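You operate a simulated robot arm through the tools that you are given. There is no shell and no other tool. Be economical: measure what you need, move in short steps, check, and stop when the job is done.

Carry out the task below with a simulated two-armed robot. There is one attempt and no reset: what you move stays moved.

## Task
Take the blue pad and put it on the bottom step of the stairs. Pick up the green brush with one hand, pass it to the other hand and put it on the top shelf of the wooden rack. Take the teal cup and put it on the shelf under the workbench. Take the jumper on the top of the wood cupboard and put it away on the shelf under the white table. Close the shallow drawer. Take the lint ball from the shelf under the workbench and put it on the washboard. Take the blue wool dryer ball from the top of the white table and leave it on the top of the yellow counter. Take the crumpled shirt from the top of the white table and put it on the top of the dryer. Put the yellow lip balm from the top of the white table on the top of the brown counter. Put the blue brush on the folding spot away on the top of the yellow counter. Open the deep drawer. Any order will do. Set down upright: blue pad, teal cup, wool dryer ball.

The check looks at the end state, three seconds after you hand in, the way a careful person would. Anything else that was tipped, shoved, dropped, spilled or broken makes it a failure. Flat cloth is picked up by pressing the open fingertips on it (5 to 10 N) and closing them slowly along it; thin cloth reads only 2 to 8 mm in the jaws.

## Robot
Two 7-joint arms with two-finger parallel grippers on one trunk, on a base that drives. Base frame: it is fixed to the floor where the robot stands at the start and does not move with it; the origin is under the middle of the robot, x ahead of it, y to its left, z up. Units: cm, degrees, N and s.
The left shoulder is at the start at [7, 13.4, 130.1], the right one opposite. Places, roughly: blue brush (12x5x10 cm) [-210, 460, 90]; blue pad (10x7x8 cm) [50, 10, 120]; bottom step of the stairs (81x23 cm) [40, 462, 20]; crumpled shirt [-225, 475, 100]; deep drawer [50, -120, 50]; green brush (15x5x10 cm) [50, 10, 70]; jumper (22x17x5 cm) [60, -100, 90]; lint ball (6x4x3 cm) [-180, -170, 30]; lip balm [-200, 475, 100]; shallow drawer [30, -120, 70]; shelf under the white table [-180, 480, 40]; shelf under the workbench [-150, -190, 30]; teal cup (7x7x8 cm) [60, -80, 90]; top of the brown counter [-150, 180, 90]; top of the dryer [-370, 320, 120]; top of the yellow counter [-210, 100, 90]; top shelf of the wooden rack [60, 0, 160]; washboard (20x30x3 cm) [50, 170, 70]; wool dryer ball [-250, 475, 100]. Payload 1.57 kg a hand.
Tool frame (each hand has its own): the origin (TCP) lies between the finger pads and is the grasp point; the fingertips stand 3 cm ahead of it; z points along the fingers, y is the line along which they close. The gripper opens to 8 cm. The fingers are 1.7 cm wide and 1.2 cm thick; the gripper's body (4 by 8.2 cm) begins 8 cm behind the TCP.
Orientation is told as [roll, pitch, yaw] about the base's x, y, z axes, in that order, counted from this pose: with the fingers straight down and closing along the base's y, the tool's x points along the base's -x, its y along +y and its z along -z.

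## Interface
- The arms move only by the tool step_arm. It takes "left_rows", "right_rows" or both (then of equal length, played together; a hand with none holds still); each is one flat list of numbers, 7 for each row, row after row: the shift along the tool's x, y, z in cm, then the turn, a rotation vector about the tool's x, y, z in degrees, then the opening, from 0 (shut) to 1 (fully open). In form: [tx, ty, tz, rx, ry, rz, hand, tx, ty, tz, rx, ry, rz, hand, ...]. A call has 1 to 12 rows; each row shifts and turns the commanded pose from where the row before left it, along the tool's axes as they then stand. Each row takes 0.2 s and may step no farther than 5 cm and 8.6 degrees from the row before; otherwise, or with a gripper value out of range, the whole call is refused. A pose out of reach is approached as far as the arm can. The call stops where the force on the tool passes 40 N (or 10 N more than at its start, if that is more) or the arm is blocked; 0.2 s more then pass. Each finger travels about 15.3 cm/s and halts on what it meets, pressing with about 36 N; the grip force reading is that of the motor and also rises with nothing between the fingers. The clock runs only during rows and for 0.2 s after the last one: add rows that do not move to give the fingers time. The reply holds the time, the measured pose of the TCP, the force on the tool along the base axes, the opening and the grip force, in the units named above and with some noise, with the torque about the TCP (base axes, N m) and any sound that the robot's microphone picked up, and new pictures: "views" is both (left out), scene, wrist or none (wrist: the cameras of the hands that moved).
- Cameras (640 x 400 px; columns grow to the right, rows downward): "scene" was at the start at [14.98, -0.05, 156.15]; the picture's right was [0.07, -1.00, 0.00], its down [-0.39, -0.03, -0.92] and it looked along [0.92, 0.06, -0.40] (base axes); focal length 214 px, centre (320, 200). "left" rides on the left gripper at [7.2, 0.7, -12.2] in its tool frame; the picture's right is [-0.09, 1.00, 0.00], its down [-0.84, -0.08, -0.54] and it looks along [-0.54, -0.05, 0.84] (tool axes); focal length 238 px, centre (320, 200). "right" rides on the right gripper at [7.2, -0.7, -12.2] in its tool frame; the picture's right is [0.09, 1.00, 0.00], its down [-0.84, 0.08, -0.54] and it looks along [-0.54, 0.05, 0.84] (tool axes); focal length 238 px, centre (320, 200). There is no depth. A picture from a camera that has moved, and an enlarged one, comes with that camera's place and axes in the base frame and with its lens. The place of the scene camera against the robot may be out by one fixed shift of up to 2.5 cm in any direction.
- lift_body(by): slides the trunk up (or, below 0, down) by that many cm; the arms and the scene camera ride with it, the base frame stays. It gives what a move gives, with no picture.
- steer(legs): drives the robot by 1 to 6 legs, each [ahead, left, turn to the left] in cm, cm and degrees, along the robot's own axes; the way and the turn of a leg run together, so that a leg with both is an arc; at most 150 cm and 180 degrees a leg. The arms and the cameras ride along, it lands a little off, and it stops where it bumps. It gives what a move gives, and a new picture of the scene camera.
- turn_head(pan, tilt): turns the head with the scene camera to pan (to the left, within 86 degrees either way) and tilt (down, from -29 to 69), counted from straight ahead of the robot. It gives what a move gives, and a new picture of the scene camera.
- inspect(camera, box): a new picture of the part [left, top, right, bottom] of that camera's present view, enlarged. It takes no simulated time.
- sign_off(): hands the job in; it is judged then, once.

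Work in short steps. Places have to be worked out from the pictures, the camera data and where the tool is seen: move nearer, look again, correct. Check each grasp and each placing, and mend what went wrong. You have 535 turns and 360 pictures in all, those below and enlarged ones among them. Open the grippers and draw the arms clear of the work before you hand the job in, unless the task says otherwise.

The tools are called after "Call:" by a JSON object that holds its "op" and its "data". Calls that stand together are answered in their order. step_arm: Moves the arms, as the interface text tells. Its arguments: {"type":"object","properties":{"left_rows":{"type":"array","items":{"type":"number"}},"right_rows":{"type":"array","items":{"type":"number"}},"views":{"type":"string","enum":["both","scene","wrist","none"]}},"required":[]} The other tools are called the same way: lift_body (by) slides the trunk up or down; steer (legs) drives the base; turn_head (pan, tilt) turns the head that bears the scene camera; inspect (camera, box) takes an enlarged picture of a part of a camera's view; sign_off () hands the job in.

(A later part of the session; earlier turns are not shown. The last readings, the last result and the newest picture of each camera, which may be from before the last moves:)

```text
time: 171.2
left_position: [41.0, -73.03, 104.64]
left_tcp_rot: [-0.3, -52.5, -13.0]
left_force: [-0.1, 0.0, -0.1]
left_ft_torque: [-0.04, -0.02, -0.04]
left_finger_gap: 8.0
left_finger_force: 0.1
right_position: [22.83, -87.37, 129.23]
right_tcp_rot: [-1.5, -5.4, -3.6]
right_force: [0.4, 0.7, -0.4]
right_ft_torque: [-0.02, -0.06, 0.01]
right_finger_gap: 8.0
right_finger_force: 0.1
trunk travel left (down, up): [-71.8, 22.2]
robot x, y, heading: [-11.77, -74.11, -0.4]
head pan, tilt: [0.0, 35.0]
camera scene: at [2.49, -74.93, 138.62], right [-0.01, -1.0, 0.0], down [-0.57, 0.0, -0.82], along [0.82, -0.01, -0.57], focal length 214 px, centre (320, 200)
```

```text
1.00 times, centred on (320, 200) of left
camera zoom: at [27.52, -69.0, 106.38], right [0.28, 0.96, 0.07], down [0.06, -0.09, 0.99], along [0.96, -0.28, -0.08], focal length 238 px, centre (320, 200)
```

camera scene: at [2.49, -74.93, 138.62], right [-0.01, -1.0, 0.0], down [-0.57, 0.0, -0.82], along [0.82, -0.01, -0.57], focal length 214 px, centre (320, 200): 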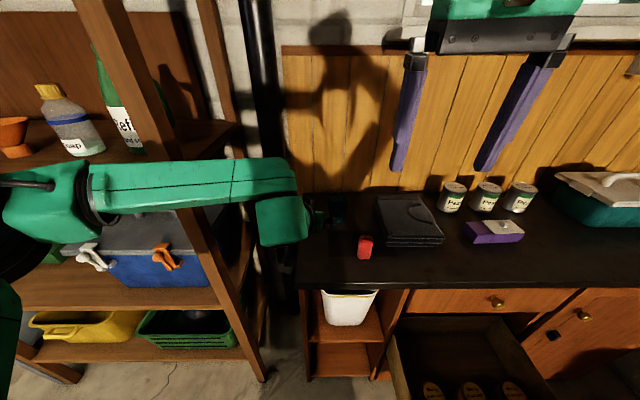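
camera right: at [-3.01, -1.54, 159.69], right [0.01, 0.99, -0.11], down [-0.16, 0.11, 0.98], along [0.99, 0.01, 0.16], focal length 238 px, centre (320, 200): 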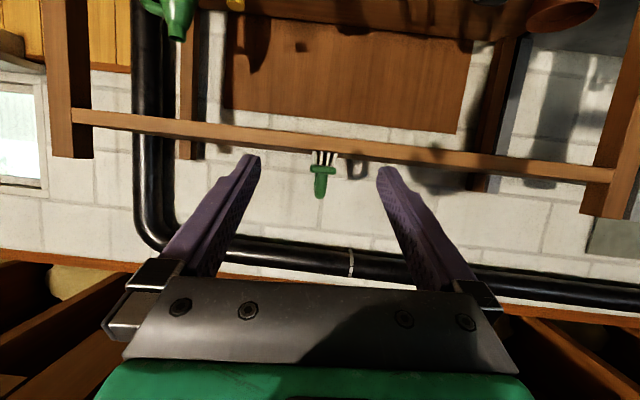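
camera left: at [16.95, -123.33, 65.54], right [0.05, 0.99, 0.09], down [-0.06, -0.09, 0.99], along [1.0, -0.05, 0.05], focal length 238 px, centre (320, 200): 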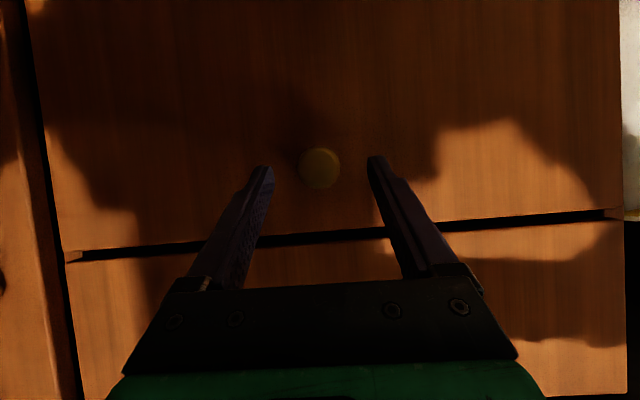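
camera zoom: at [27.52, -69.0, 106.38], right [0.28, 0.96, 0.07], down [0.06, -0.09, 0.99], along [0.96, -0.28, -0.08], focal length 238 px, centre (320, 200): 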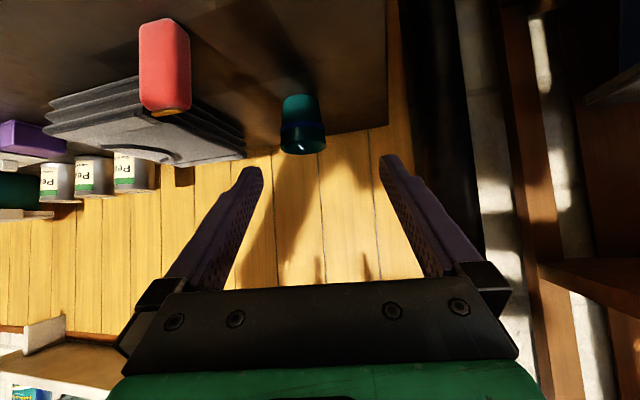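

Cup refined to about (61,-80.7), mid height z≈91. I drive 8 cm closer and move half-way along the approach, then re-check.

Call:
{"op": "steer", "data": {"legs": [[8, 0, 0]]}}

Call:
{"op": "step_arm", "data": {"left_rows": [0.72, -1.2, 2.3, 0, 0, 0, 1, 0.72, -1.2, 2.3, 0, 0, 0, 1, 0.72, -1.2, 2.3, 0, 0, 0, 1, 0.72, -1.2, 2.3, 0, 0, 0, 1], "views": "wrist"}}

```text
time: 172.3
left_position: [48.94, -73.01, 104.76]
left_tcp_rot: [-0.3, -52.6, -13.0]
left_force: [-0.7, 0.4, -0.5]
left_ft_torque: [-0.01, 0.01, 0.01]
left_finger_gap: 8.0
left_finger_force: 0.1
right_position: [30.79, -87.46, 129.31]
right_tcp_rot: [-1.5, -5.6, -3.4]
right_force: [0.0, 0.0, -0.3]
right_ft_torque: [-0.03, 0.01, -0.03]
right_finger_gap: 8.01
right_finger_force: 0.0
trunk travel left (down, up): [-71.8, 22.2]
robot x, y, heading: [-3.69, -74.07, -0.3]
head pan, tilt: [0.0, 35.0]
camera scene: at [10.39, -75.0, 138.64], right [-0.01, -1.0, 0.0], down [-0.57, 0.0, -0.82], along [0.82, -0.01, -0.57], focal length 214 px, centre (320, 200)
```

scene: 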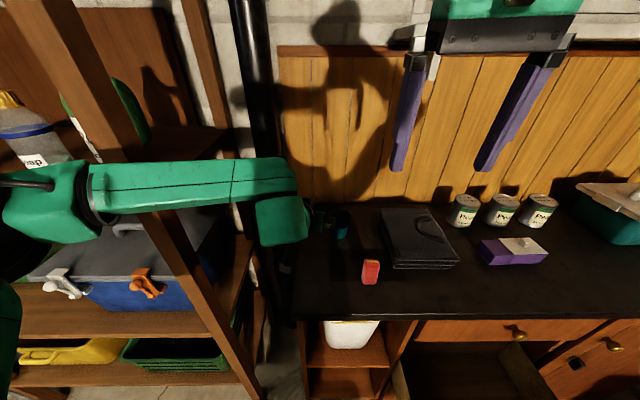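

```text
time: 173.3
left_position: [50.56, -71.7, 99.06]
left_tcp_rot: [-0.5, -52.3, -12.9]
left_force: [-1.0, 0.3, -0.3]
left_ft_torque: [0.02, 0.01, 0.01]
left_finger_gap: 8.0
left_finger_force: 0.0
left hand out of reach, approached as far as the arm can: row 1, 2, 3, 4
right_position: [31.11, -87.43, 129.27]
right_tcp_rot: [-1.5, -5.5, -3.4]
right_force: [-0.5, 0.1, -0.3]
right_ft_torque: [0.02, -0.02, 0.01]
right_finger_gap: 8.01
right_finger_force: 0.0
trunk travel left (down, up): [-71.8, 22.2]
robot x, y, heading: [-3.73, -74.6, -0.6]
head pan, tilt: [0.0, 35.0]
camera left: at [37.02, -67.75, 100.84], right [0.28, 0.96, 0.07], down [0.06, -0.09, 0.99], along [0.96, -0.28, -0.08], focal length 238 px, centre (320, 200)
```

left: 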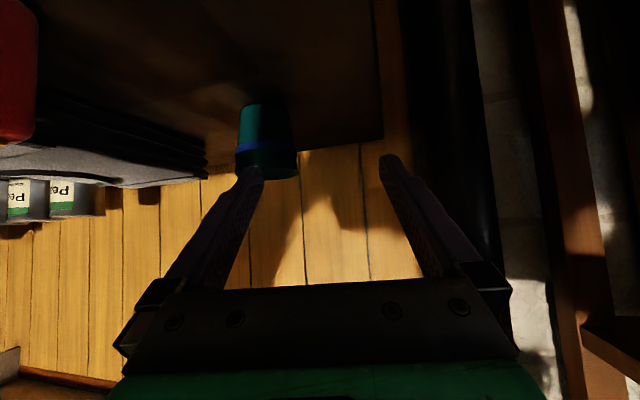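

The left arm cannot cross that far; I drive 8 cm to the right instead (the low base stays clear of the drawer).

Call:
{"op": "steer", "data": {"legs": [[0, -7.5, 0]]}}

Call:
{"op": "inspect", "data": {"camera": "left", "box": [0, 0, 640, 400]}}

```text
time: 174.3
left_position: [50.58, -78.64, 99.16]
left_tcp_rot: [-0.7, -52.5, -12.6]
left_force: [0.0, -0.5, -0.1]
left_ft_torque: [-0.02, 0.0, 0.01]
left_finger_gap: 7.99
left_finger_force: 0.0
right_position: [31.19, -94.24, 129.31]
right_tcp_rot: [-1.7, -5.5, -3.3]
right_force: [0.1, 0.0, -0.6]
right_ft_torque: [0.0, -0.01, -0.02]
right_finger_gap: 8.01
right_finger_force: 0.0
trunk travel left (down, up): [-71.8, 22.2]
robot x, y, heading: [-3.61, -81.31, -0.4]
head pan, tilt: [0.0, 35.0]
camera scene: at [10.72, -81.86, 138.59], right [-0.01, -1.0, 0.0], down [-0.57, 0.0, -0.82], along [0.82, -0.01, -0.57], focal length 214 px, centre (320, 200)
```

scene: 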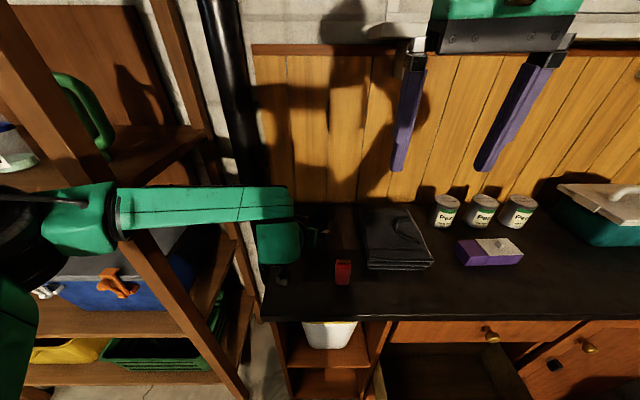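

```text
1.00 times, centred on (320, 200) of left
camera zoom: at [37.01, -74.69, 100.81], right [0.28, 0.96, 0.07], down [0.06, -0.09, 0.99], along [0.96, -0.28, -0.08], focal length 238 px, centre (320, 200)
```

zoom: 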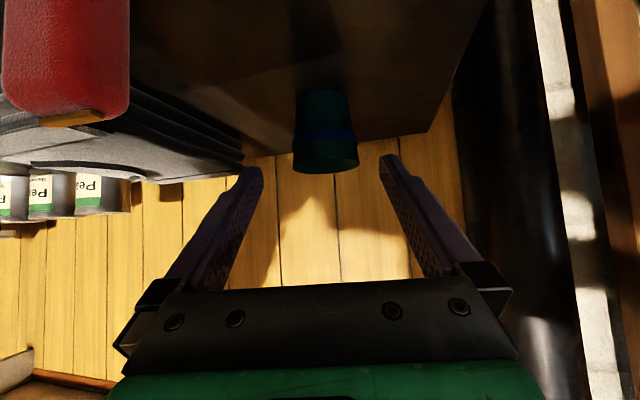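

Cup at (60.2,-80.4), centred within 0.4 cm. I advance 8 of 12.7 cm and check again.

Call:
{"op": "step_arm", "data": {"left_rows": [0.14, 0.1, 2.7, 0, 0, 0, 1, 0.14, 0.1, 2.7, 0, 0, 0, 1, 0.14, 0.1, 2.6, 0, 0, 0, 1], "views": "wrist"}}

```text
time: 175.1
left_position: [54.16, -75.76, 96.12]
left_tcp_rot: [-0.4, -52.4, -12.8]
left_force: [0.4, 0.7, -0.7]
left_ft_torque: [0.01, 0.02, 0.02]
left_finger_gap: 7.99
left_finger_force: 0.1
left hand out of reach, approached as far as the arm can: row 1, 2, 3
right_position: [31.14, -94.69, 129.23]
right_tcp_rot: [-1.6, -5.4, -3.4]
right_force: [-0.1, -0.1, -1.3]
right_ft_torque: [0.02, 0.03, -0.02]
right_finger_gap: 7.98
right_finger_force: 0.1
trunk travel left (down, up): [-71.8, 22.2]
robot x, y, heading: [-3.81, -81.29, -0.3]
head pan, tilt: [0.0, 35.0]
camera left: at [40.58, -71.85, 97.97], right [0.28, 0.96, 0.07], down [0.06, -0.09, 0.99], along [0.96, -0.28, -0.08], focal length 238 px, centre (320, 200)
```

left: 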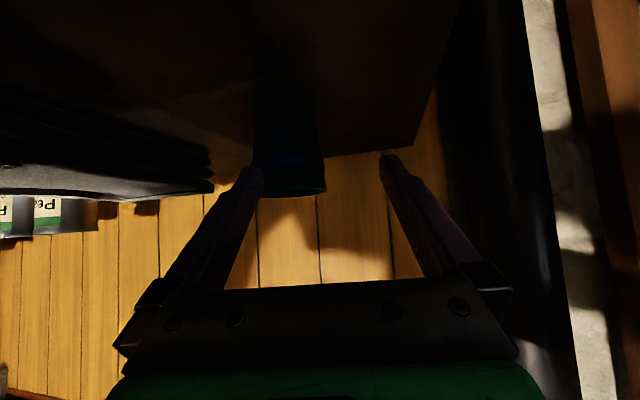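

The arm is at its limit and drifted left. I back off 6, shift right 4.7, and look before going in.

Call:
{"op": "steer", "data": {"legs": [[-6, 0, 0], [0, -4.7, 0]]}}

Call:
{"op": "step_arm", "data": {"left_rows": [3, 0, 1.8, 0, 0, 0, 1], "views": "wrist"}}

```text
time: 176.6
left_position: [48.29, -79.82, 96.1]
left_tcp_rot: [-1.0, -52.3, -12.3]
left_force: [-0.2, 1.0, -1.0]
left_ft_torque: [-0.01, -0.03, -0.05]
left_finger_gap: 7.99
left_finger_force: 0.0
right_position: [25.39, -98.61, 129.29]
right_tcp_rot: [-1.9, -5.3, -3.2]
right_force: [0.8, 1.3, -0.3]
right_ft_torque: [-0.08, 0.04, 0.01]
right_finger_gap: 7.96
right_finger_force: 0.1
trunk travel left (down, up): [-71.8, 22.2]
robot x, y, heading: [-10.4, -86.21, -0.3]
head pan, tilt: [0.0, 35.0]
camera scene: at [5.02, -86.24, 138.56], right [0.0, -1.0, 0.01], down [-0.58, 0.0, -0.82], along [0.82, -0.01, -0.58], focal length 214 px, centre (320, 200)
```

scene: 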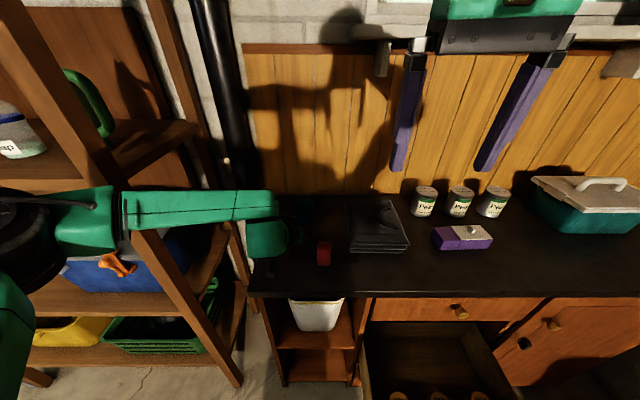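

```text
time: 177.0
left_position: [46.95, -79.18, 93.45]
left_tcp_rot: [-0.7, -52.5, -12.6]
left_force: [0.5, 0.6, -0.6]
left_ft_torque: [0.0, -0.04, -0.02]
left_finger_gap: 7.96
left_finger_force: 0.0
left hand out of reach, approached as far as the arm can: row 1
right_position: [25.08, -99.02, 129.32]
right_tcp_rot: [-1.6, -5.6, -3.2]
right_force: [0.0, -0.5, -0.4]
right_ft_torque: [0.0, -0.01, 0.0]
right_finger_gap: 8.01
right_finger_force: 0.0
trunk travel left (down, up): [-71.8, 22.2]
robot x, y, heading: [-9.81, -85.97, -0.0]
head pan, tilt: [0.0, 35.0]
camera left: at [33.38, -75.2, 95.14], right [0.28, 0.96, 0.07], down [0.06, -0.09, 0.99], along [0.96, -0.27, -0.08], focal length 238 px, centre (320, 200)
```

left: 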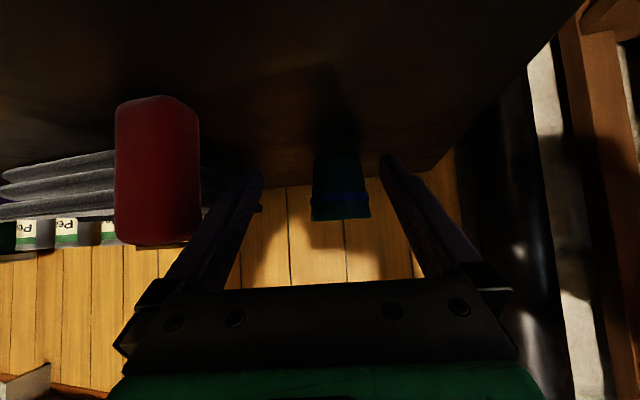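

Cup at (60.4,-80.1). I straighten the hand's yaw to 0 so I can go in straight along x, lower 1.5 cm, and centre.

Call:
{"op": "step_arm", "data": {"left_rows": [0, 0, 0, -5, 0, -3.84, 1, 0, 0, 0, -5, 0, -3.84, 1], "views": "none"}}

Call:
{"op": "lift_body", "data": {"by": -1.5}}

Call:
{"op": "steer", "data": {"legs": [[3, -0.9, 0]]}}

Call:
{"op": "inspect", "data": {"camera": "left", "box": [0, 0, 640, 400]}}

```text
time: 177.6
left_position: [45.85, -77.09, 94.58]
left_tcp_rot: [-0.6, -52.4, 0.0]
left_force: [-0.4, 0.7, -1.1]
left_ft_torque: [-0.01, -0.02, -0.01]
left_finger_gap: 8.02
left_finger_force: 0.0
left hand out of reach, approached as far as the arm can: row 1, 2
right_position: [25.07, -99.26, 129.26]
right_tcp_rot: [-1.5, -5.5, -3.2]
right_force: [-0.1, 0.4, 0.9]
right_ft_torque: [-0.02, 0.01, 0.0]
right_finger_gap: 8.02
right_finger_force: 0.1
trunk travel left (down, up): [-71.8, 22.2]
robot x, y, heading: [-10.16, -86.51, -0.4]
head pan, tilt: [0.0, 35.0]
```

```text
time: 178.2
left_position: [46.08, -77.23, 93.26]
left_tcp_rot: [-0.5, -52.4, -0.1]
left_force: [0.3, -0.7, 0.1]
left_ft_torque: [-0.01, 0.02, 0.02]
left_finger_gap: 7.99
left_finger_force: 0.1
right_position: [25.13, -99.21, 127.73]
right_tcp_rot: [-1.5, -5.4, -3.2]
right_force: [-0.9, -0.1, 0.1]
right_ft_torque: [-0.03, 0.01, 0.05]
right_finger_gap: 8.01
right_finger_force: 0.0
trunk travel left (down, up): [-70.3, 23.7]
robot x, y, heading: [-10.01, -86.21, -0.3]
head pan, tilt: [0.0, 35.0]
```

```text
time: 179.1
left_position: [48.59, -78.07, 93.54]
left_tcp_rot: [-0.7, -52.6, -0.1]
left_force: [-0.4, 0.3, -0.2]
left_ft_torque: [0.0, -0.01, -0.02]
left_finger_gap: 8.01
left_finger_force: 0.0
right_position: [27.61, -99.94, 127.95]
right_tcp_rot: [-1.5, -5.9, -3.1]
right_force: [-1.2, 0.1, 0.4]
right_ft_torque: [-0.01, -0.06, 0.01]
right_finger_gap: 7.99
right_finger_force: 0.0
trunk travel left (down, up): [-70.3, 23.7]
robot x, y, heading: [-6.49, -87.0, -0.3]
head pan, tilt: [0.0, 35.0]
camera scene: at [7.17, -87.65, 137.17], right [-0.01, -1.0, 0.0], down [-0.57, 0.0, -0.82], along [0.82, -0.01, -0.57], focal length 214 px, centre (320, 200)
```

scene: 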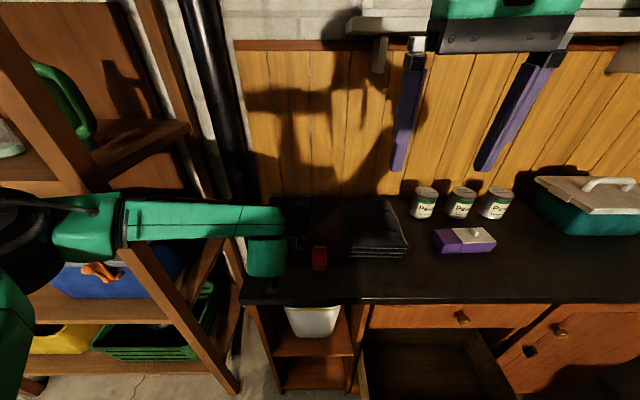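

```text
1.00 times, centred on (320, 200) of left
camera zoom: at [34.58, -77.18, 95.13], right [0.07, 1.0, 0.07], down [0.08, -0.07, 0.99], along [0.99, -0.06, -0.08], focal length 238 px, centre (320, 200)
```

zoom: 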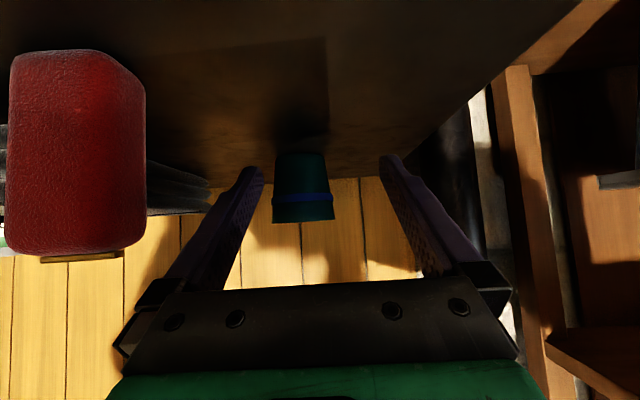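

The left elbow gets too close to the rack post. I back off and use the right hand for the cup instead: fold the left arm and prepare the right hand pitched forward.

Call:
{"op": "steer", "data": {"legs": [[-26, 0, 0], [0, 14, 0]]}}

Call:
{"op": "step_arm", "data": {"left_rows": [0, 2, 0, 0, 8.6, 0, 1, 0, 2, 0, 0, 8.6, 0, 1, 0, 2, 0, 0, 8.6, 0, 1, 0, 2, 0, 0, 8.6, 0, 1, 0, 2, 0, 0, 8.6, 0, 1, 0, 2, 0, 0, 8.6, 0, 1, 4, 0, 0, 0, 0, 0, 1, 4, 0, 0, 0, 0, 0, 1, 4, 0, 0, 0, 0, 0, 1], "right_rows": [0, 0, 4, 0, 0, 0, 1, 0, 0, 4, 0, 0, 0, 1, 0, 0, 4, 0, 0, 0, 1, -3, 0, 3, 0, 0, 0, 1, -3, 0, 3, 0, 0, 0, 1, -3, 0, 0, 0, -8.5, 0, 1, -3, 0, 0, 0, -8.5, 0, 1, 0, 0, 0, 0, -8.5, 0, 1, 0, 0, 0, 0, -8.5, 0, 1], "views": "none"}}

Call:
{"op": "step_arm", "data": {"right_rows": [0, 0, 0, 0, -6, 0, 1, 0, 0, 0, 0, -6, 0, 1], "views": "both"}}

```text
time: 181.8
left_position: [24.56, -64.51, 93.21]
left_tcp_rot: [-0.3, -52.3, -0.9]
left_force: [0.6, 1.0, -0.1]
left_ft_torque: [0.02, 0.01, -0.01]
left_finger_gap: 8.0
left_finger_force: 0.0
right_position: [3.45, -86.49, 127.87]
right_tcp_rot: [-1.3, -5.5, -3.7]
right_force: [-0.7, -0.8, 0.7]
right_ft_torque: [-0.01, -0.04, -0.02]
right_finger_gap: 7.99
right_finger_force: 0.0
trunk travel left (down, up): [-70.3, 23.7]
robot x, y, heading: [-31.54, -72.93, -0.7]
head pan, tilt: [0.0, 35.0]
camera scene: at [-16.82, -73.94, 137.1], right [-0.01, -1.0, 0.0], down [-0.57, 0.01, -0.82], along [0.82, -0.01, -0.57], focal length 214 px, centre (320, 200)
```

scene: 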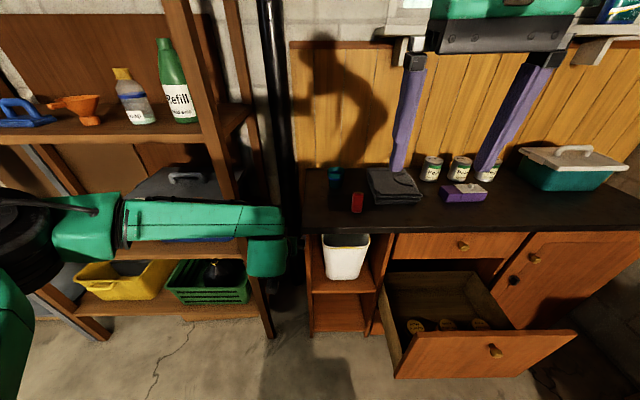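

```text
time: 183.8
left_position: [11.31, -51.68, 93.23]
left_tcp_rot: [-0.3, -0.8, -1.0]
left_force: [-0.8, 0.0, 0.1]
left_ft_torque: [0.04, -0.05, 0.0]
left_finger_gap: 7.98
left_finger_force: 0.1
left hand out of reach, approached as far as the arm can: row 6
right_position: [16.82, -87.55, 111.68]
right_tcp_rot: [-2.0, -39.6, -2.5]
right_force: [0.2, 1.0, 1.3]
right_ft_torque: [0.04, -0.01, 0.03]
right_finger_gap: 8.02
right_finger_force: 0.1
trunk travel left (down, up): [-70.3, 23.7]
robot x, y, heading: [-31.1, -72.67, -0.5]
head pan, tilt: [0.0, 35.0]
```

```text
time: 184.4
left_position: [11.49, -51.52, 93.34]
left_tcp_rot: [-0.4, -0.8, -1.0]
left_force: [-0.3, 0.7, 0.2]
left_ft_torque: [0.02, -0.01, 0.0]
left_finger_gap: 8.02
left_finger_force: 0.0
right_position: [16.97, -87.68, 111.5]
right_tcp_rot: [-2.4, -51.5, -1.9]
right_force: [0.5, -0.8, -0.1]
right_ft_torque: [0.02, -0.02, 0.02]
right_finger_gap: 8.01
right_finger_force: 0.1
trunk travel left (down, up): [-70.3, 23.7]
robot x, y, heading: [-31.71, -72.85, -0.8]
head pan, tilt: [0.0, 35.0]
camera scene: at [-16.89, -73.74, 137.11], right [-0.01, -1.0, 0.0], down [-0.57, 0.01, -0.82], along [0.82, -0.01, -0.57], focal length 214 px, centre (320, 200)
camera right: at [2.87, -87.51, 113.46], right [0.01, 1.0, -0.1], down [0.1, 0.1, 0.99], along [0.99, -0.02, -0.1], focal length 238 px, centre (320, 200)
```

scene: 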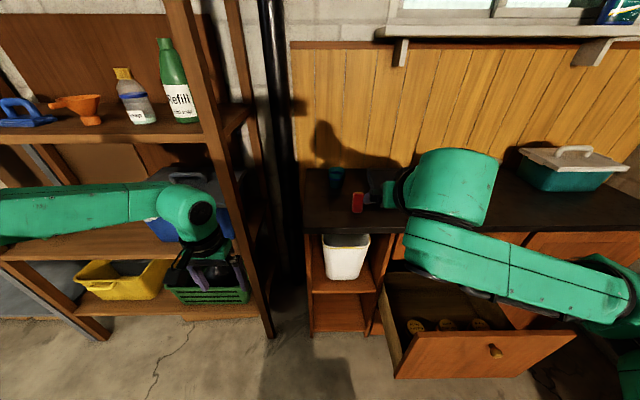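
right: 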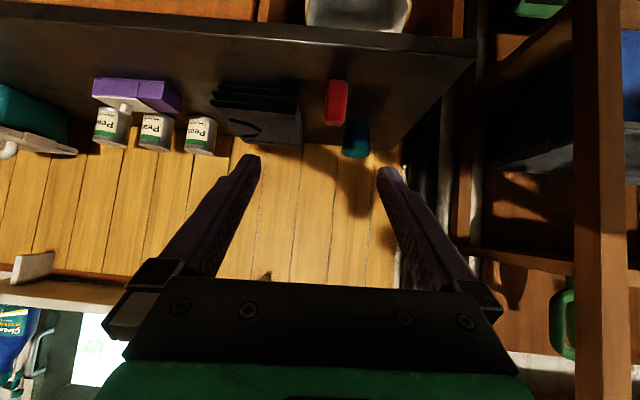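

Right arm has a clear line. I pull the left hand back to its neutral spot, align in y, lower to pass above the red bottle, and approach.

Call:
{"op": "step_arm", "data": {"left_rows": [4, 0, 0, 0, 0, 0, 1, 4, 0, 0, 0, 0, 0, 1, 2.5, 0, 0, 0, 0, 0, 1], "views": "none"}}

Call:
{"op": "lift_body", "data": {"by": -10}}

Call:
{"op": "steer", "data": {"legs": [[0, 7.4, 0], [27, 0, 0]]}}

Call:
{"op": "inspect", "data": {"camera": "right", "box": [0, 0, 640, 400]}}

```text
time: 185.2
left_position: [0.68, -51.55, 93.03]
left_tcp_rot: [-0.2, -0.6, -1.1]
left_force: [-0.2, -0.5, -0.3]
left_ft_torque: [-0.01, 0.01, -0.02]
left_finger_gap: 8.0
left_finger_force: 0.1
right_position: [17.08, -87.73, 111.48]
right_tcp_rot: [-2.4, -51.5, -1.9]
right_force: [-0.6, -0.4, -0.2]
right_ft_torque: [0.01, 0.01, 0.04]
right_finger_gap: 8.02
right_finger_force: 0.0
trunk travel left (down, up): [-70.3, 23.7]
robot x, y, heading: [-31.7, -73.17, -0.6]
head pan, tilt: [0.0, 35.0]
```

```text
time: 186.5
left_position: [0.74, -51.63, 83.19]
left_tcp_rot: [-0.3, -0.7, -1.0]
left_force: [0.3, 0.1, -0.4]
left_ft_torque: [0.03, 0.0, 0.02]
left_finger_gap: 8.0
left_finger_force: 0.1
right_position: [17.02, -87.65, 101.44]
right_tcp_rot: [-2.4, -51.5, -1.9]
right_force: [-1.6, 0.2, -0.1]
right_ft_torque: [-0.01, 0.02, -0.01]
right_finger_gap: 7.98
right_finger_force: 0.1
trunk travel left (down, up): [-60.3, 33.7]
robot x, y, heading: [-31.64, -73.13, -0.6]
head pan, tilt: [0.0, 35.0]
```

```text
time: 189.1
left_position: [27.64, -44.87, 83.12]
left_tcp_rot: [-0.3, -0.8, -1.4]
left_force: [-0.4, 0.7, 0.0]
left_ft_torque: [-0.03, 0.02, 0.03]
left_finger_gap: 7.99
left_finger_force: 0.1
right_position: [43.81, -80.97, 101.5]
right_tcp_rot: [-2.5, -51.4, -2.2]
right_force: [0.5, -0.6, 1.1]
right_ft_torque: [0.01, -0.01, 0.02]
right_finger_gap: 7.97
right_finger_force: 0.0
trunk travel left (down, up): [-60.3, 33.7]
robot x, y, heading: [-4.94, -65.64, -1.0]
head pan, tilt: [0.0, 35.0]
camera scene: at [9.97, -66.85, 127.1], right [-0.02, -1.0, 0.0], down [-0.57, 0.01, -0.82], along [0.82, -0.02, -0.57], focal length 214 px, centre (320, 200)
```

scene: 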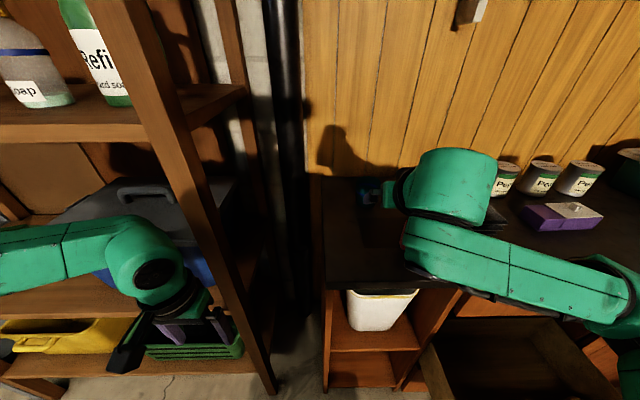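

```text
1.00 times, centred on (320, 200) of right
camera zoom: at [29.64, -80.74, 103.44], right [0.02, 0.99, -0.1], down [0.1, 0.1, 0.99], along [0.99, -0.03, -0.1], focal length 238 px, centre (320, 200)
```

zoom: 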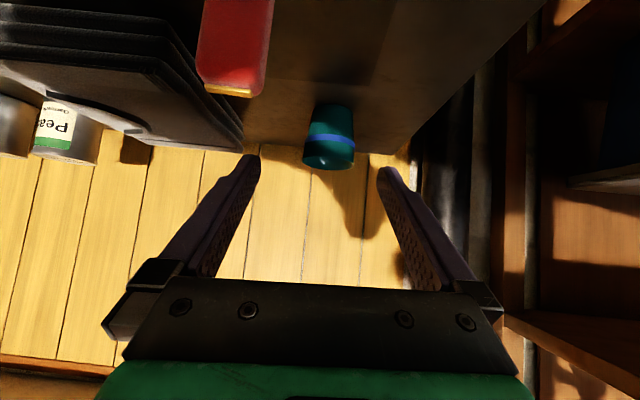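

Cup in view near (60.4,-81). I approach 11 cm along the slanted path and re-check.

Call:
{"op": "step_arm", "data": {"right_rows": [-0.62, 0.1, 2.8, 0, 0, 0, 1, -0.62, 0.1, 2.8, 0, 0, 0, 1, -0.62, 0.1, 2.8, 0, 0, 0, 1, -0.62, 0.1, 2.8, 0, 0, 0, 1], "views": "wrist"}}

```text
time: 190.1
left_position: [27.69, -44.87, 83.11]
left_tcp_rot: [-0.3, -0.7, -1.3]
left_force: [0.7, 0.0, -0.6]
left_ft_torque: [0.0, 0.01, 0.01]
left_finger_gap: 7.98
left_finger_force: 0.2
right_position: [54.21, -81.44, 96.51]
right_tcp_rot: [-2.4, -51.5, -2.3]
right_force: [0.1, 0.2, -0.3]
right_ft_torque: [-0.04, 0.0, 0.0]
right_finger_gap: 7.98
right_finger_force: 0.1
trunk travel left (down, up): [-60.3, 33.7]
robot x, y, heading: [-4.56, -65.8, -1.4]
head pan, tilt: [0.0, 35.0]
camera right: at [40.08, -81.18, 98.5], right [0.01, 0.99, -0.1], down [0.1, 0.1, 0.99], along [0.99, -0.02, -0.1], focal length 238 px, centre (320, 200)
```

right: 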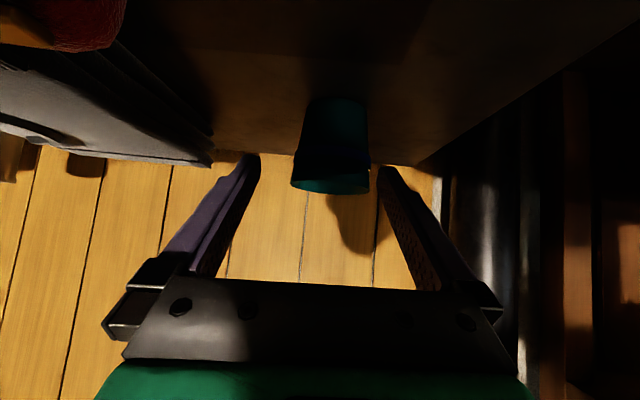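

Cup needs +1 cm lateral; then the remaining 8.3 cm along the fingers.

Call:
{"op": "step_arm", "data": {"right_rows": [0, 1.0, 0, 0, 0, 0, 1, 0, 0, 2.5, 0, 0, 0, 1], "views": "wrist"}}

```text
time: 190.7
left_position: [27.73, -44.84, 82.99]
left_tcp_rot: [-0.2, -0.7, -1.4]
left_force: [0.1, 0.0, -0.1]
left_ft_torque: [0.03, 0.0, -0.04]
left_finger_gap: 8.0
left_finger_force: 0.1
right_position: [55.93, -80.59, 94.82]
right_tcp_rot: [-2.4, -51.4, -2.2]
right_force: [-0.7, -0.3, 0.5]
right_ft_torque: [0.01, 0.02, -0.02]
right_finger_gap: 7.98
right_finger_force: 0.1
trunk travel left (down, up): [-60.3, 33.7]
robot x, y, heading: [-4.43, -65.92, -1.0]
head pan, tilt: [0.0, 35.0]
camera right: at [41.83, -80.31, 96.79], right [0.02, 0.99, -0.1], down [0.1, 0.1, 0.99], along [0.99, -0.03, -0.1], focal length 238 px, centre (320, 200)
```

right: 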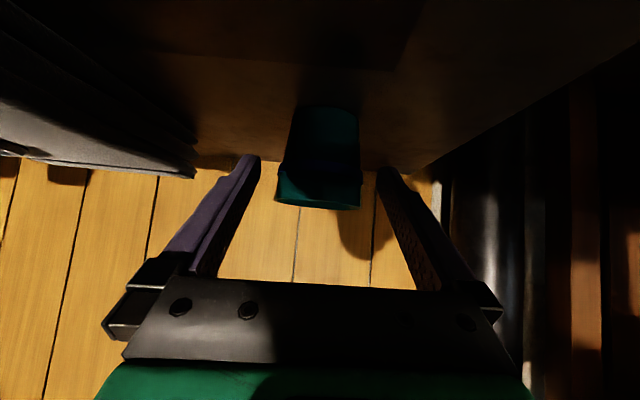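

Well centred. Advance 5.6 cm and check before closing.

Call:
{"op": "step_arm", "data": {"right_rows": [0, 0, 1.9, 0, 0, 0, 1, 0, 0, 1.9, 0, 0, 0, 1, 0, 0, 1.8, 0, 0, 0, 1], "views": "wrist"}}

```text
time: 191.5
left_position: [27.67, -44.83, 83.04]
left_tcp_rot: [-0.3, -0.8, -1.5]
left_force: [0.3, 0.6, -0.6]
left_ft_torque: [-0.01, 0.03, 0.0]
left_finger_gap: 8.0
left_finger_force: 0.1
right_position: [60.38, -81.05, 91.44]
right_tcp_rot: [-2.4, -51.4, -2.1]
right_force: [-0.7, 0.0, 0.4]
right_ft_torque: [-0.01, 0.0, -0.01]
right_finger_gap: 7.98
right_finger_force: 0.0
trunk travel left (down, up): [-60.3, 33.7]
robot x, y, heading: [-4.63, -65.81, -1.4]
head pan, tilt: [0.0, 35.0]
camera right: at [46.19, -80.65, 93.35], right [0.01, 0.99, -0.1], down [0.1, 0.1, 0.99], along [0.99, -0.02, -0.1], focal length 238 px, centre (320, 200)
```

right: 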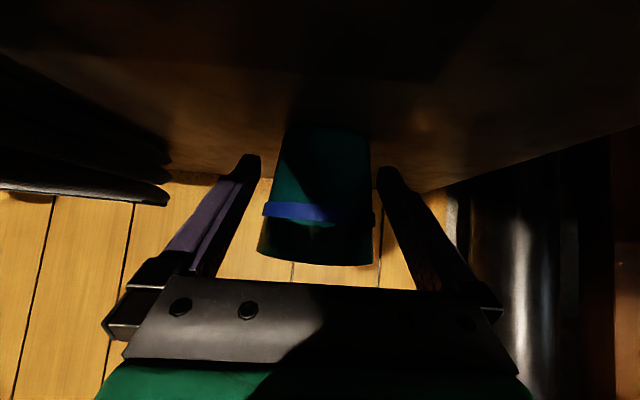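

The cup is between the fingers. Close.

Call:
{"op": "step_arm", "data": {"right_rows": [0, 0, 0, 0, 0, 0, 0.8, 0, 0, 0, 0, 0, 0, 0.6, 0, 0, 0, 0, 0, 0, 0.4, 0, 0, 0, 0, 0, 0, 0.4], "views": "wrist"}}

```text
time: 192.5
left_position: [27.68, -44.82, 83.08]
left_tcp_rot: [-0.2, -0.7, -1.4]
left_force: [0.4, 0.6, 0.9]
left_ft_torque: [0.0, 0.04, 0.02]
left_finger_gap: 7.99
left_finger_force: 0.1
right_position: [60.38, -80.99, 91.38]
right_tcp_rot: [-2.5, -51.5, -2.2]
right_force: [-0.2, -0.9, 0.0]
right_ft_torque: [0.05, 0.0, -0.03]
right_finger_gap: 5.77
right_finger_force: 35.7
trunk travel left (down, up): [-60.3, 33.7]
robot x, y, heading: [-4.65, -65.92, -1.1]
head pan, tilt: [0.0, 35.0]
camera right: at [46.14, -80.66, 93.37], right [0.02, 0.99, -0.1], down [0.1, 0.1, 0.99], along [0.99, -0.03, -0.1], focal length 238 px, centre (320, 200)
```

right: 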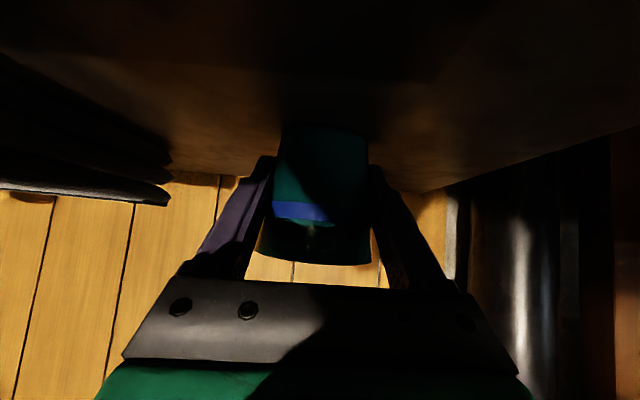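

Cup held (5.8 cm). Lift 18 cm with the trunk, then back out.

Call:
{"op": "lift_body", "data": {"by": 18}}

Call:
{"op": "steer", "data": {"legs": [[-55, 0, 0]]}}

```text
time: 194.5
left_position: [27.69, -44.85, 101.12]
left_tcp_rot: [-0.3, -0.7, -1.5]
left_force: [-0.1, 0.2, -0.2]
left_ft_torque: [0.02, 0.02, 0.01]
left_finger_gap: 7.99
left_finger_force: 0.1
right_position: [60.29, -80.97, 109.34]
right_tcp_rot: [-2.5, -51.4, -2.2]
right_force: [-0.5, -0.9, -0.8]
right_ft_torque: [0.01, 0.0, -0.02]
right_finger_gap: 5.77
right_finger_force: 36.3
trunk travel left (down, up): [-78.3, 15.7]
robot x, y, heading: [-4.7, -66.1, -1.1]
head pan, tilt: [0.0, 35.0]
```

```text
time: 197.7
left_position: [-28.55, -43.76, 101.14]
left_tcp_rot: [-0.3, -0.7, -1.4]
left_force: [-0.4, 0.3, -0.3]
left_ft_torque: [0.01, -0.01, 0.0]
left_finger_gap: 8.0
left_finger_force: 0.1
right_position: [3.98, -79.9, 109.25]
right_tcp_rot: [-2.5, -51.4, -2.4]
right_force: [-0.1, -0.7, -0.5]
right_ft_torque: [0.02, 0.01, 0.01]
right_finger_gap: 5.73
right_finger_force: 35.5
trunk travel left (down, up): [-78.3, 15.7]
robot x, y, heading: [-61.08, -64.56, -1.5]
head pan, tilt: [0.0, 35.0]
camera scene: at [-46.34, -65.72, 145.08], right [-0.02, -1.0, 0.0], down [-0.57, 0.01, -0.82], along [0.82, -0.02, -0.57], focal length 214 px, centre (320, 200)
```

scene: 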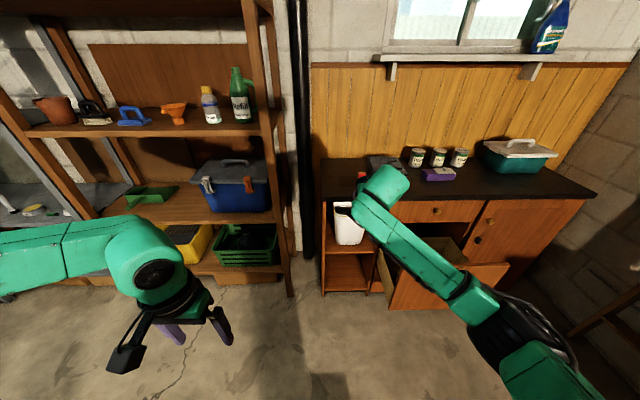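

Cup in hand. I turn to face the workbench wall (-y) and move over to about (-150,-100) to look.

Call:
{"op": "steer", "data": {"legs": [[0, 0, -88], [0, -90, 0], [25, 0, 0]]}}

```text
time: 207.7
left_position: [-130.87, -121.44, 101.15]
left_tcp_rot: [-0.3, -0.6, -90.8]
left_force: [-0.3, 0.1, 0.6]
left_ft_torque: [-0.01, 0.0, 0.0]
left_finger_gap: 8.01
left_finger_force: 0.0
right_position: [-166.67, -154.5, 109.6]
right_tcp_rot: [-2.5, -51.5, -91.8]
right_force: [0.2, -1.2, 0.1]
right_ft_torque: [0.01, -0.02, 0.04]
right_finger_gap: 5.68
right_finger_force: 35.8
trunk travel left (down, up): [-78.3, 15.7]
robot x, y, heading: [-152.03, -89.58, -90.6]
head pan, tilt: [0.0, 35.0]
camera scene: at [-151.66, -103.9, 145.12], right [-1.0, 0.01, 0.0], down [0.01, 0.57, -0.82], along [-0.01, -0.82, -0.57], focal length 214 px, centre (320, 200)
```

scene: 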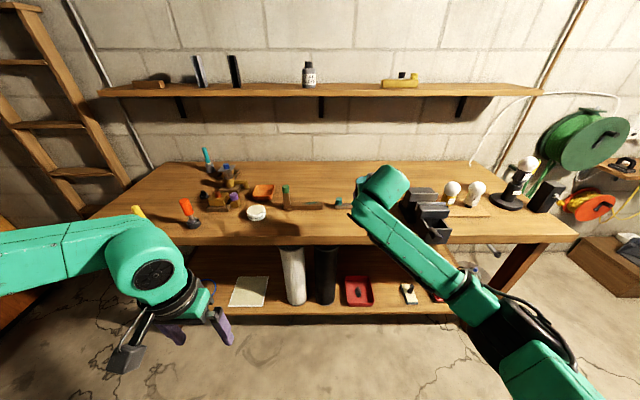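

I see the workbench and its shelf. Zoom in to find the lint ball and free space.

Call:
{"op": "inspect", "data": {"camera": "scene", "box": [120, 220, 520, 350]}}

```text
1.60 times, centred on (320, 285) of scene
camera zoom: at [-151.66, -103.9, 145.12], right [-1.0, 0.01, 0.0], down [0.01, 0.57, -0.82], along [-0.01, -0.82, -0.57], focal length 343 px, centre (320, 64)
```

zoom: 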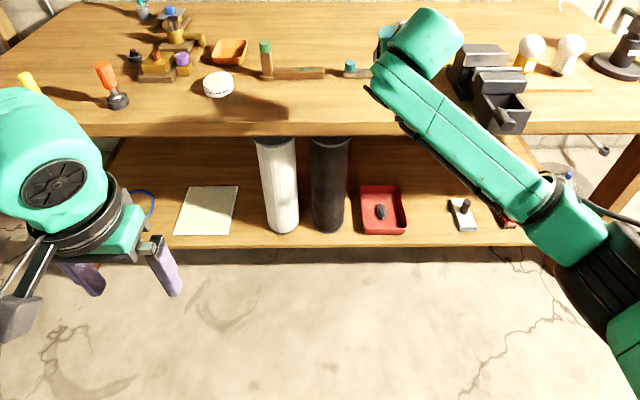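

The grey lint ball looks to be in the red tray at about (-174,-174). There is a free gap beside the tray near x≈-189 for the cup. I shift right 22 cm and lower the trunk.

Call:
{"op": "steer", "data": {"legs": [[0, -22, 0]]}}

Call:
{"op": "lift_body", "data": {"by": -38}}

Call:
{"op": "lift_body", "data": {"by": -34}}

Call:
{"op": "turn_head", "data": {"pan": -5, "tilt": 25}}

```text
time: 209.4
left_position: [-153.6, -121.46, 101.13]
left_tcp_rot: [-0.5, -0.7, -90.9]
left_force: [1.3, 0.1, 0.2]
left_ft_torque: [0.03, 0.03, -0.02]
left_finger_gap: 7.98
left_finger_force: 0.0
right_position: [-189.49, -154.27, 109.41]
right_tcp_rot: [-2.6, -51.5, -91.7]
right_force: [-0.1, -0.2, -1.2]
right_ft_torque: [-0.01, -0.03, -0.03]
right_finger_gap: 5.7
right_finger_force: 35.7
trunk travel left (down, up): [-78.3, 15.7]
robot x, y, heading: [-175.3, -89.47, -90.3]
head pan, tilt: [0.0, 35.0]
camera scene: at [-174.3, -103.82, 145.1], right [-1.0, 0.01, 0.0], down [0.01, 0.57, -0.82], along [-0.01, -0.82, -0.57], focal length 214 px, centre (320, 200)
```

scene: 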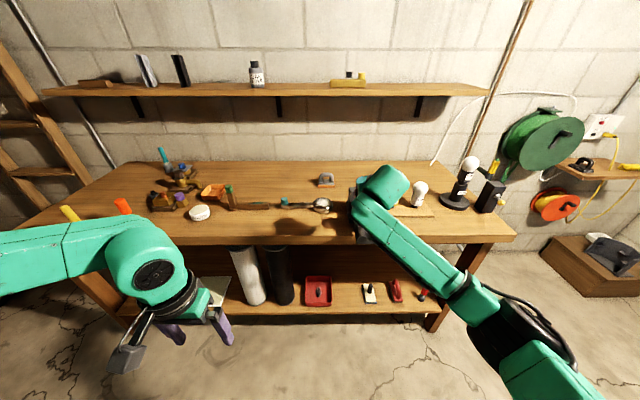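

```text
time: 211.0
left_position: [-153.64, -121.26, 87.75]
left_tcp_rot: [-0.3, -0.8, -90.9]
left_force: [-0.9, -0.6, 0.2]
left_ft_torque: [0.04, -0.03, 0.0]
left_finger_gap: 8.01
left_finger_force: 0.0
right_position: [-189.53, -154.46, 97.99]
right_tcp_rot: [-2.1, -54.0, -92.0]
right_force: [0.7, 4.7, 15.0]
right_ft_torque: [0.03, -0.2, 0.11]
right_finger_gap: 5.49
right_finger_force: 35.7
trunk travel left (down, up): [-65.1, 28.9]
robot x, y, heading: [-175.29, -89.5, -90.4]
head pan, tilt: [0.0, 35.0]
stopped: the force on the tool passed its limit (the readings are from after the stop); the commanded pose is now the measured one
```

```text
time: 211.5
left_position: [-153.75, -121.32, 86.81]
left_tcp_rot: [-0.3, -0.8, -90.9]
left_force: [0.1, -0.4, 0.3]
left_ft_torque: [0.02, 0.02, -0.02]
left_finger_gap: 8.01
left_finger_force: 0.1
right_position: [-189.6, -154.59, 97.78]
right_tcp_rot: [-1.8, -55.2, -92.1]
right_force: [1.0, 2.9, 11.5]
right_ft_torque: [0.05, -0.12, 0.0]
right_finger_gap: 5.46
right_finger_force: 36.9
trunk travel left (down, up): [-64.0, 30.0]
robot x, y, heading: [-175.39, -89.33, -90.7]
head pan, tilt: [0.0, 35.0]
stopped: the force on the tool passed its limit (the readings are from after the stop); the commanded pose is now the measured one
```

```text
time: 212.2
left_position: [-153.59, -121.22, 86.77]
left_tcp_rot: [-0.4, -0.8, -90.9]
left_force: [-0.6, -0.4, 0.1]
left_ft_torque: [0.0, -0.01, -0.02]
left_finger_gap: 7.98
left_finger_force: 0.0
right_position: [-189.64, -154.42, 97.6]
right_tcp_rot: [-2.1, -55.1, -91.9]
right_force: [-0.1, -5.3, 17.6]
right_ft_torque: [-0.18, -0.07, -0.05]
right_finger_gap: 5.46
right_finger_force: 36.4
trunk travel left (down, up): [-64.0, 30.0]
robot x, y, heading: [-174.97, -89.18, -90.8]
head pan, tilt: [-5.0, 25.0]
camera scene: at [-175.2, -103.95, 132.38], right [-1.0, 0.1, 0.0], down [0.04, 0.42, -0.91], along [-0.09, -0.9, -0.42], focal length 214 px, centre (320, 200)
```

scene: 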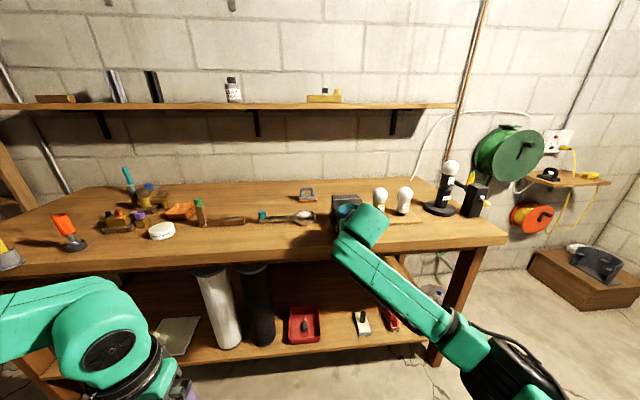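

The cup came down on the vise standing on the bench top — the bench edge reaches farther out than I assumed. I raise the trunk right away and back off.

Call:
{"op": "lift_body", "data": {"by": 10}}

Call:
{"op": "steer", "data": {"legs": [[-30, 0, 0]]}}

Call:
{"op": "inspect", "data": {"camera": "right", "box": [0, 0, 640, 400]}}

```text
time: 213.6
left_position: [-153.66, -121.44, 96.69]
left_tcp_rot: [-0.3, -0.6, -90.9]
left_force: [0.3, 0.4, 0.3]
left_ft_torque: [0.04, 0.01, 0.0]
left_finger_gap: 7.98
left_finger_force: 0.0
right_position: [-189.54, -154.63, 107.37]
right_tcp_rot: [-2.1, -54.7, -91.9]
right_force: [-0.5, -0.4, -1.3]
right_ft_torque: [0.01, 0.01, 0.01]
right_finger_gap: 5.44
right_finger_force: 36.3
trunk travel left (down, up): [-74.0, 20.0]
robot x, y, heading: [-175.12, -89.53, -90.6]
head pan, tilt: [-5.0, 25.0]
```

```text
time: 215.6
left_position: [-153.35, -92.38, 96.81]
left_tcp_rot: [-0.3, -0.8, -90.6]
left_force: [-0.8, -0.6, -0.5]
left_ft_torque: [0.01, -0.01, -0.02]
left_finger_gap: 7.99
left_finger_force: 0.2
right_position: [-189.15, -125.79, 107.33]
right_tcp_rot: [-2.2, -54.6, -91.7]
right_force: [-0.2, -0.2, -0.5]
right_ft_torque: [0.0, 0.01, -0.01]
right_finger_gap: 5.43
right_finger_force: 35.8
trunk travel left (down, up): [-74.0, 20.0]
robot x, y, heading: [-174.56, -60.52, -90.5]
head pan, tilt: [-5.0, 25.0]
camera scene: at [-174.96, -75.39, 142.32], right [-1.0, 0.09, 0.0], down [0.04, 0.42, -0.91], along [-0.09, -0.9, -0.42], focal length 214 px, centre (320, 200)
```

scene: 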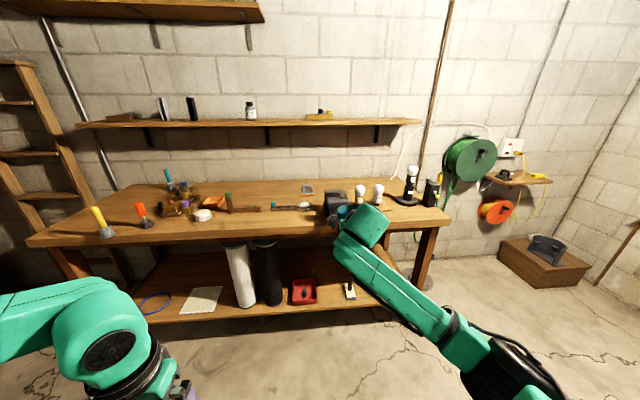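

```text
1.00 times, centred on (320, 200) of right
camera zoom: at [-189.02, -111.92, 108.46], right [1.0, -0.01, -0.1], down [0.1, -0.05, 0.99], along [-0.01, -1.0, -0.05], focal length 238 px, centre (320, 200)
```

zoom: 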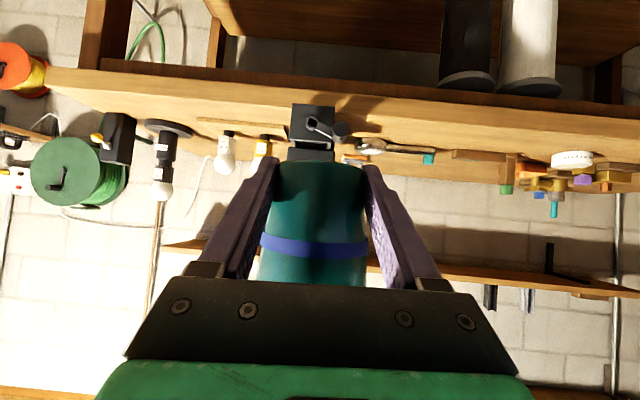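

The vise looks undisturbed and the cup is still held. From here (TCP y≈-126, clear of the bench) I lower fully.

Call:
{"op": "lift_body", "data": {"by": -36}}

Call:
{"op": "lift_body", "data": {"by": -35}}

Call:
{"op": "inspect", "data": {"camera": "right", "box": [0, 0, 640, 400]}}

Call:
{"op": "inspect", "data": {"camera": "scene", "box": [0, 0, 640, 400]}}

```text
time: 219.1
left_position: [-153.34, -92.33, 60.77]
left_tcp_rot: [-0.4, -0.6, -90.5]
left_force: [-0.7, 0.6, 0.0]
left_ft_torque: [0.01, 0.03, 0.0]
left_finger_gap: 7.99
left_finger_force: 0.1
right_position: [-189.15, -125.87, 71.36]
right_tcp_rot: [-2.0, -54.7, -91.6]
right_force: [-0.6, 0.0, 0.8]
right_ft_torque: [0.0, -0.02, -0.02]
right_finger_gap: 5.46
right_finger_force: 35.9
trunk travel left (down, up): [-38.0, 56.0]
robot x, y, heading: [-174.93, -60.16, -90.6]
head pan, tilt: [-5.0, 25.0]
```

```text
time: 222.5
left_position: [-153.15, -92.37, 25.75]
left_tcp_rot: [-0.2, -0.7, -90.6]
left_force: [0.8, -0.6, -0.6]
left_ft_torque: [0.03, 0.01, 0.01]
left_finger_gap: 8.01
left_finger_force: 0.1
right_position: [-189.08, -125.74, 36.33]
right_tcp_rot: [-2.1, -54.7, -91.7]
right_force: [0.3, -0.1, 0.2]
right_ft_torque: [0.0, 0.02, 0.04]
right_finger_gap: 5.45
right_finger_force: 36.0
trunk travel left (down, up): [-3.0, 91.0]
robot x, y, heading: [-174.71, -60.26, -90.3]
head pan, tilt: [-5.0, 25.0]
```

```text
1.00 times, centred on (320, 200) of right
camera zoom: at [-189.02, -111.81, 37.51], right [1.0, -0.01, -0.1], down [0.1, -0.05, 0.99], along [-0.01, -1.0, -0.05], focal length 238 px, centre (320, 200)
```

zoom: 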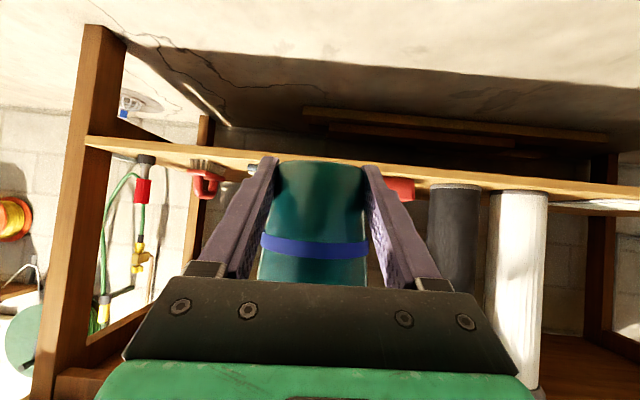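

```text
1.00 times, centred on (320, 200) of scene
camera zoom: at [-174.97, -75.25, 71.34], right [-1.0, 0.09, 0.0], down [0.04, 0.42, -0.91], along [-0.09, -0.9, -0.42], focal length 214 px, centre (320, 200)
```

zoom: 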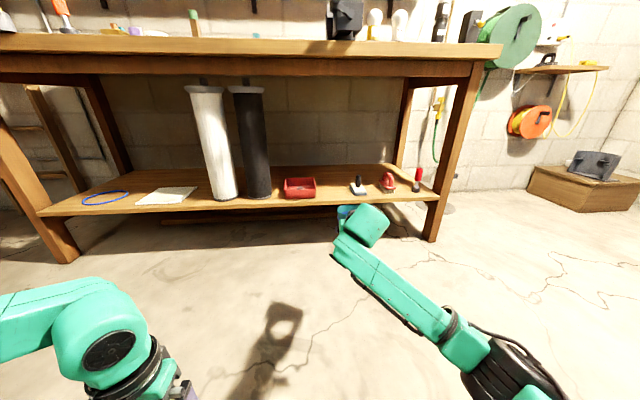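

Gap between the tray and trowel is centred at x≈-190.6. I align and drive forward 42 cm in two parts.

Call:
{"op": "steer", "data": {"legs": [[25, -1.5, 0]]}}

Call:
{"op": "inspect", "data": {"camera": "right", "box": [0, 0, 640, 400]}}

```text
time: 224.3
left_position: [-155.1, -116.76, 25.83]
left_tcp_rot: [-0.3, -0.7, -90.9]
left_force: [-0.2, 0.6, -0.3]
left_ft_torque: [-0.02, -0.02, 0.0]
left_finger_gap: 7.98
left_finger_force: 0.1
right_position: [-191.13, -150.12, 36.31]
right_tcp_rot: [-2.1, -54.7, -91.8]
right_force: [0.3, -0.4, 0.1]
right_ft_torque: [-0.02, 0.01, 0.02]
right_finger_gap: 5.43
right_finger_force: 36.3
trunk travel left (down, up): [-3.0, 91.0]
robot x, y, heading: [-176.39, -84.79, -90.7]
head pan, tilt: [-5.0, 25.0]
camera scene: at [-176.75, -99.6, 71.34], right [-1.0, 0.1, 0.0], down [0.04, 0.42, -0.91], along [-0.09, -0.9, -0.42], focal length 214 px, centre (320, 200)
```

scene: 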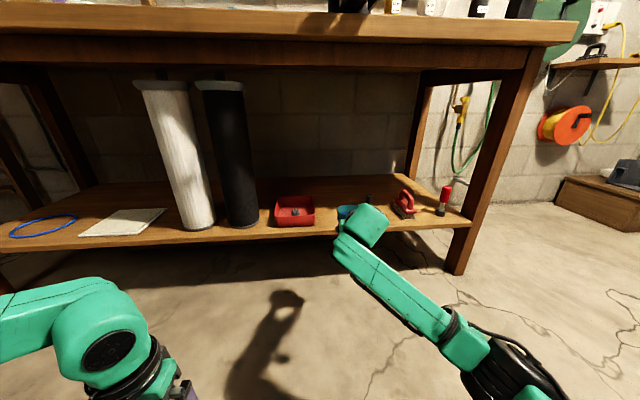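

```text
1.00 times, centred on (320, 200) of right
camera zoom: at [-190.96, -136.1, 37.51], right [1.0, -0.01, -0.1], down [0.1, -0.05, 0.99], along [-0.01, -1.0, -0.05], focal length 238 px, centre (320, 200)
```

zoom: 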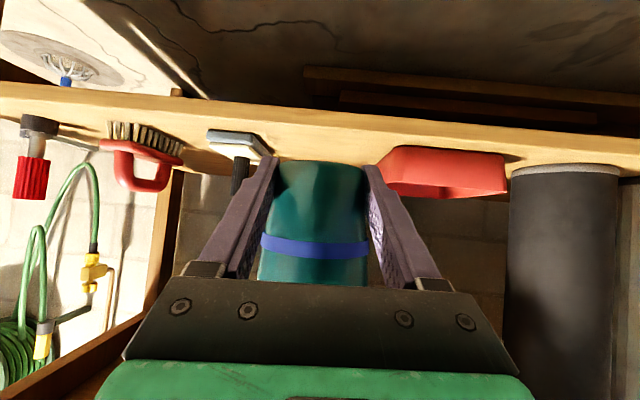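

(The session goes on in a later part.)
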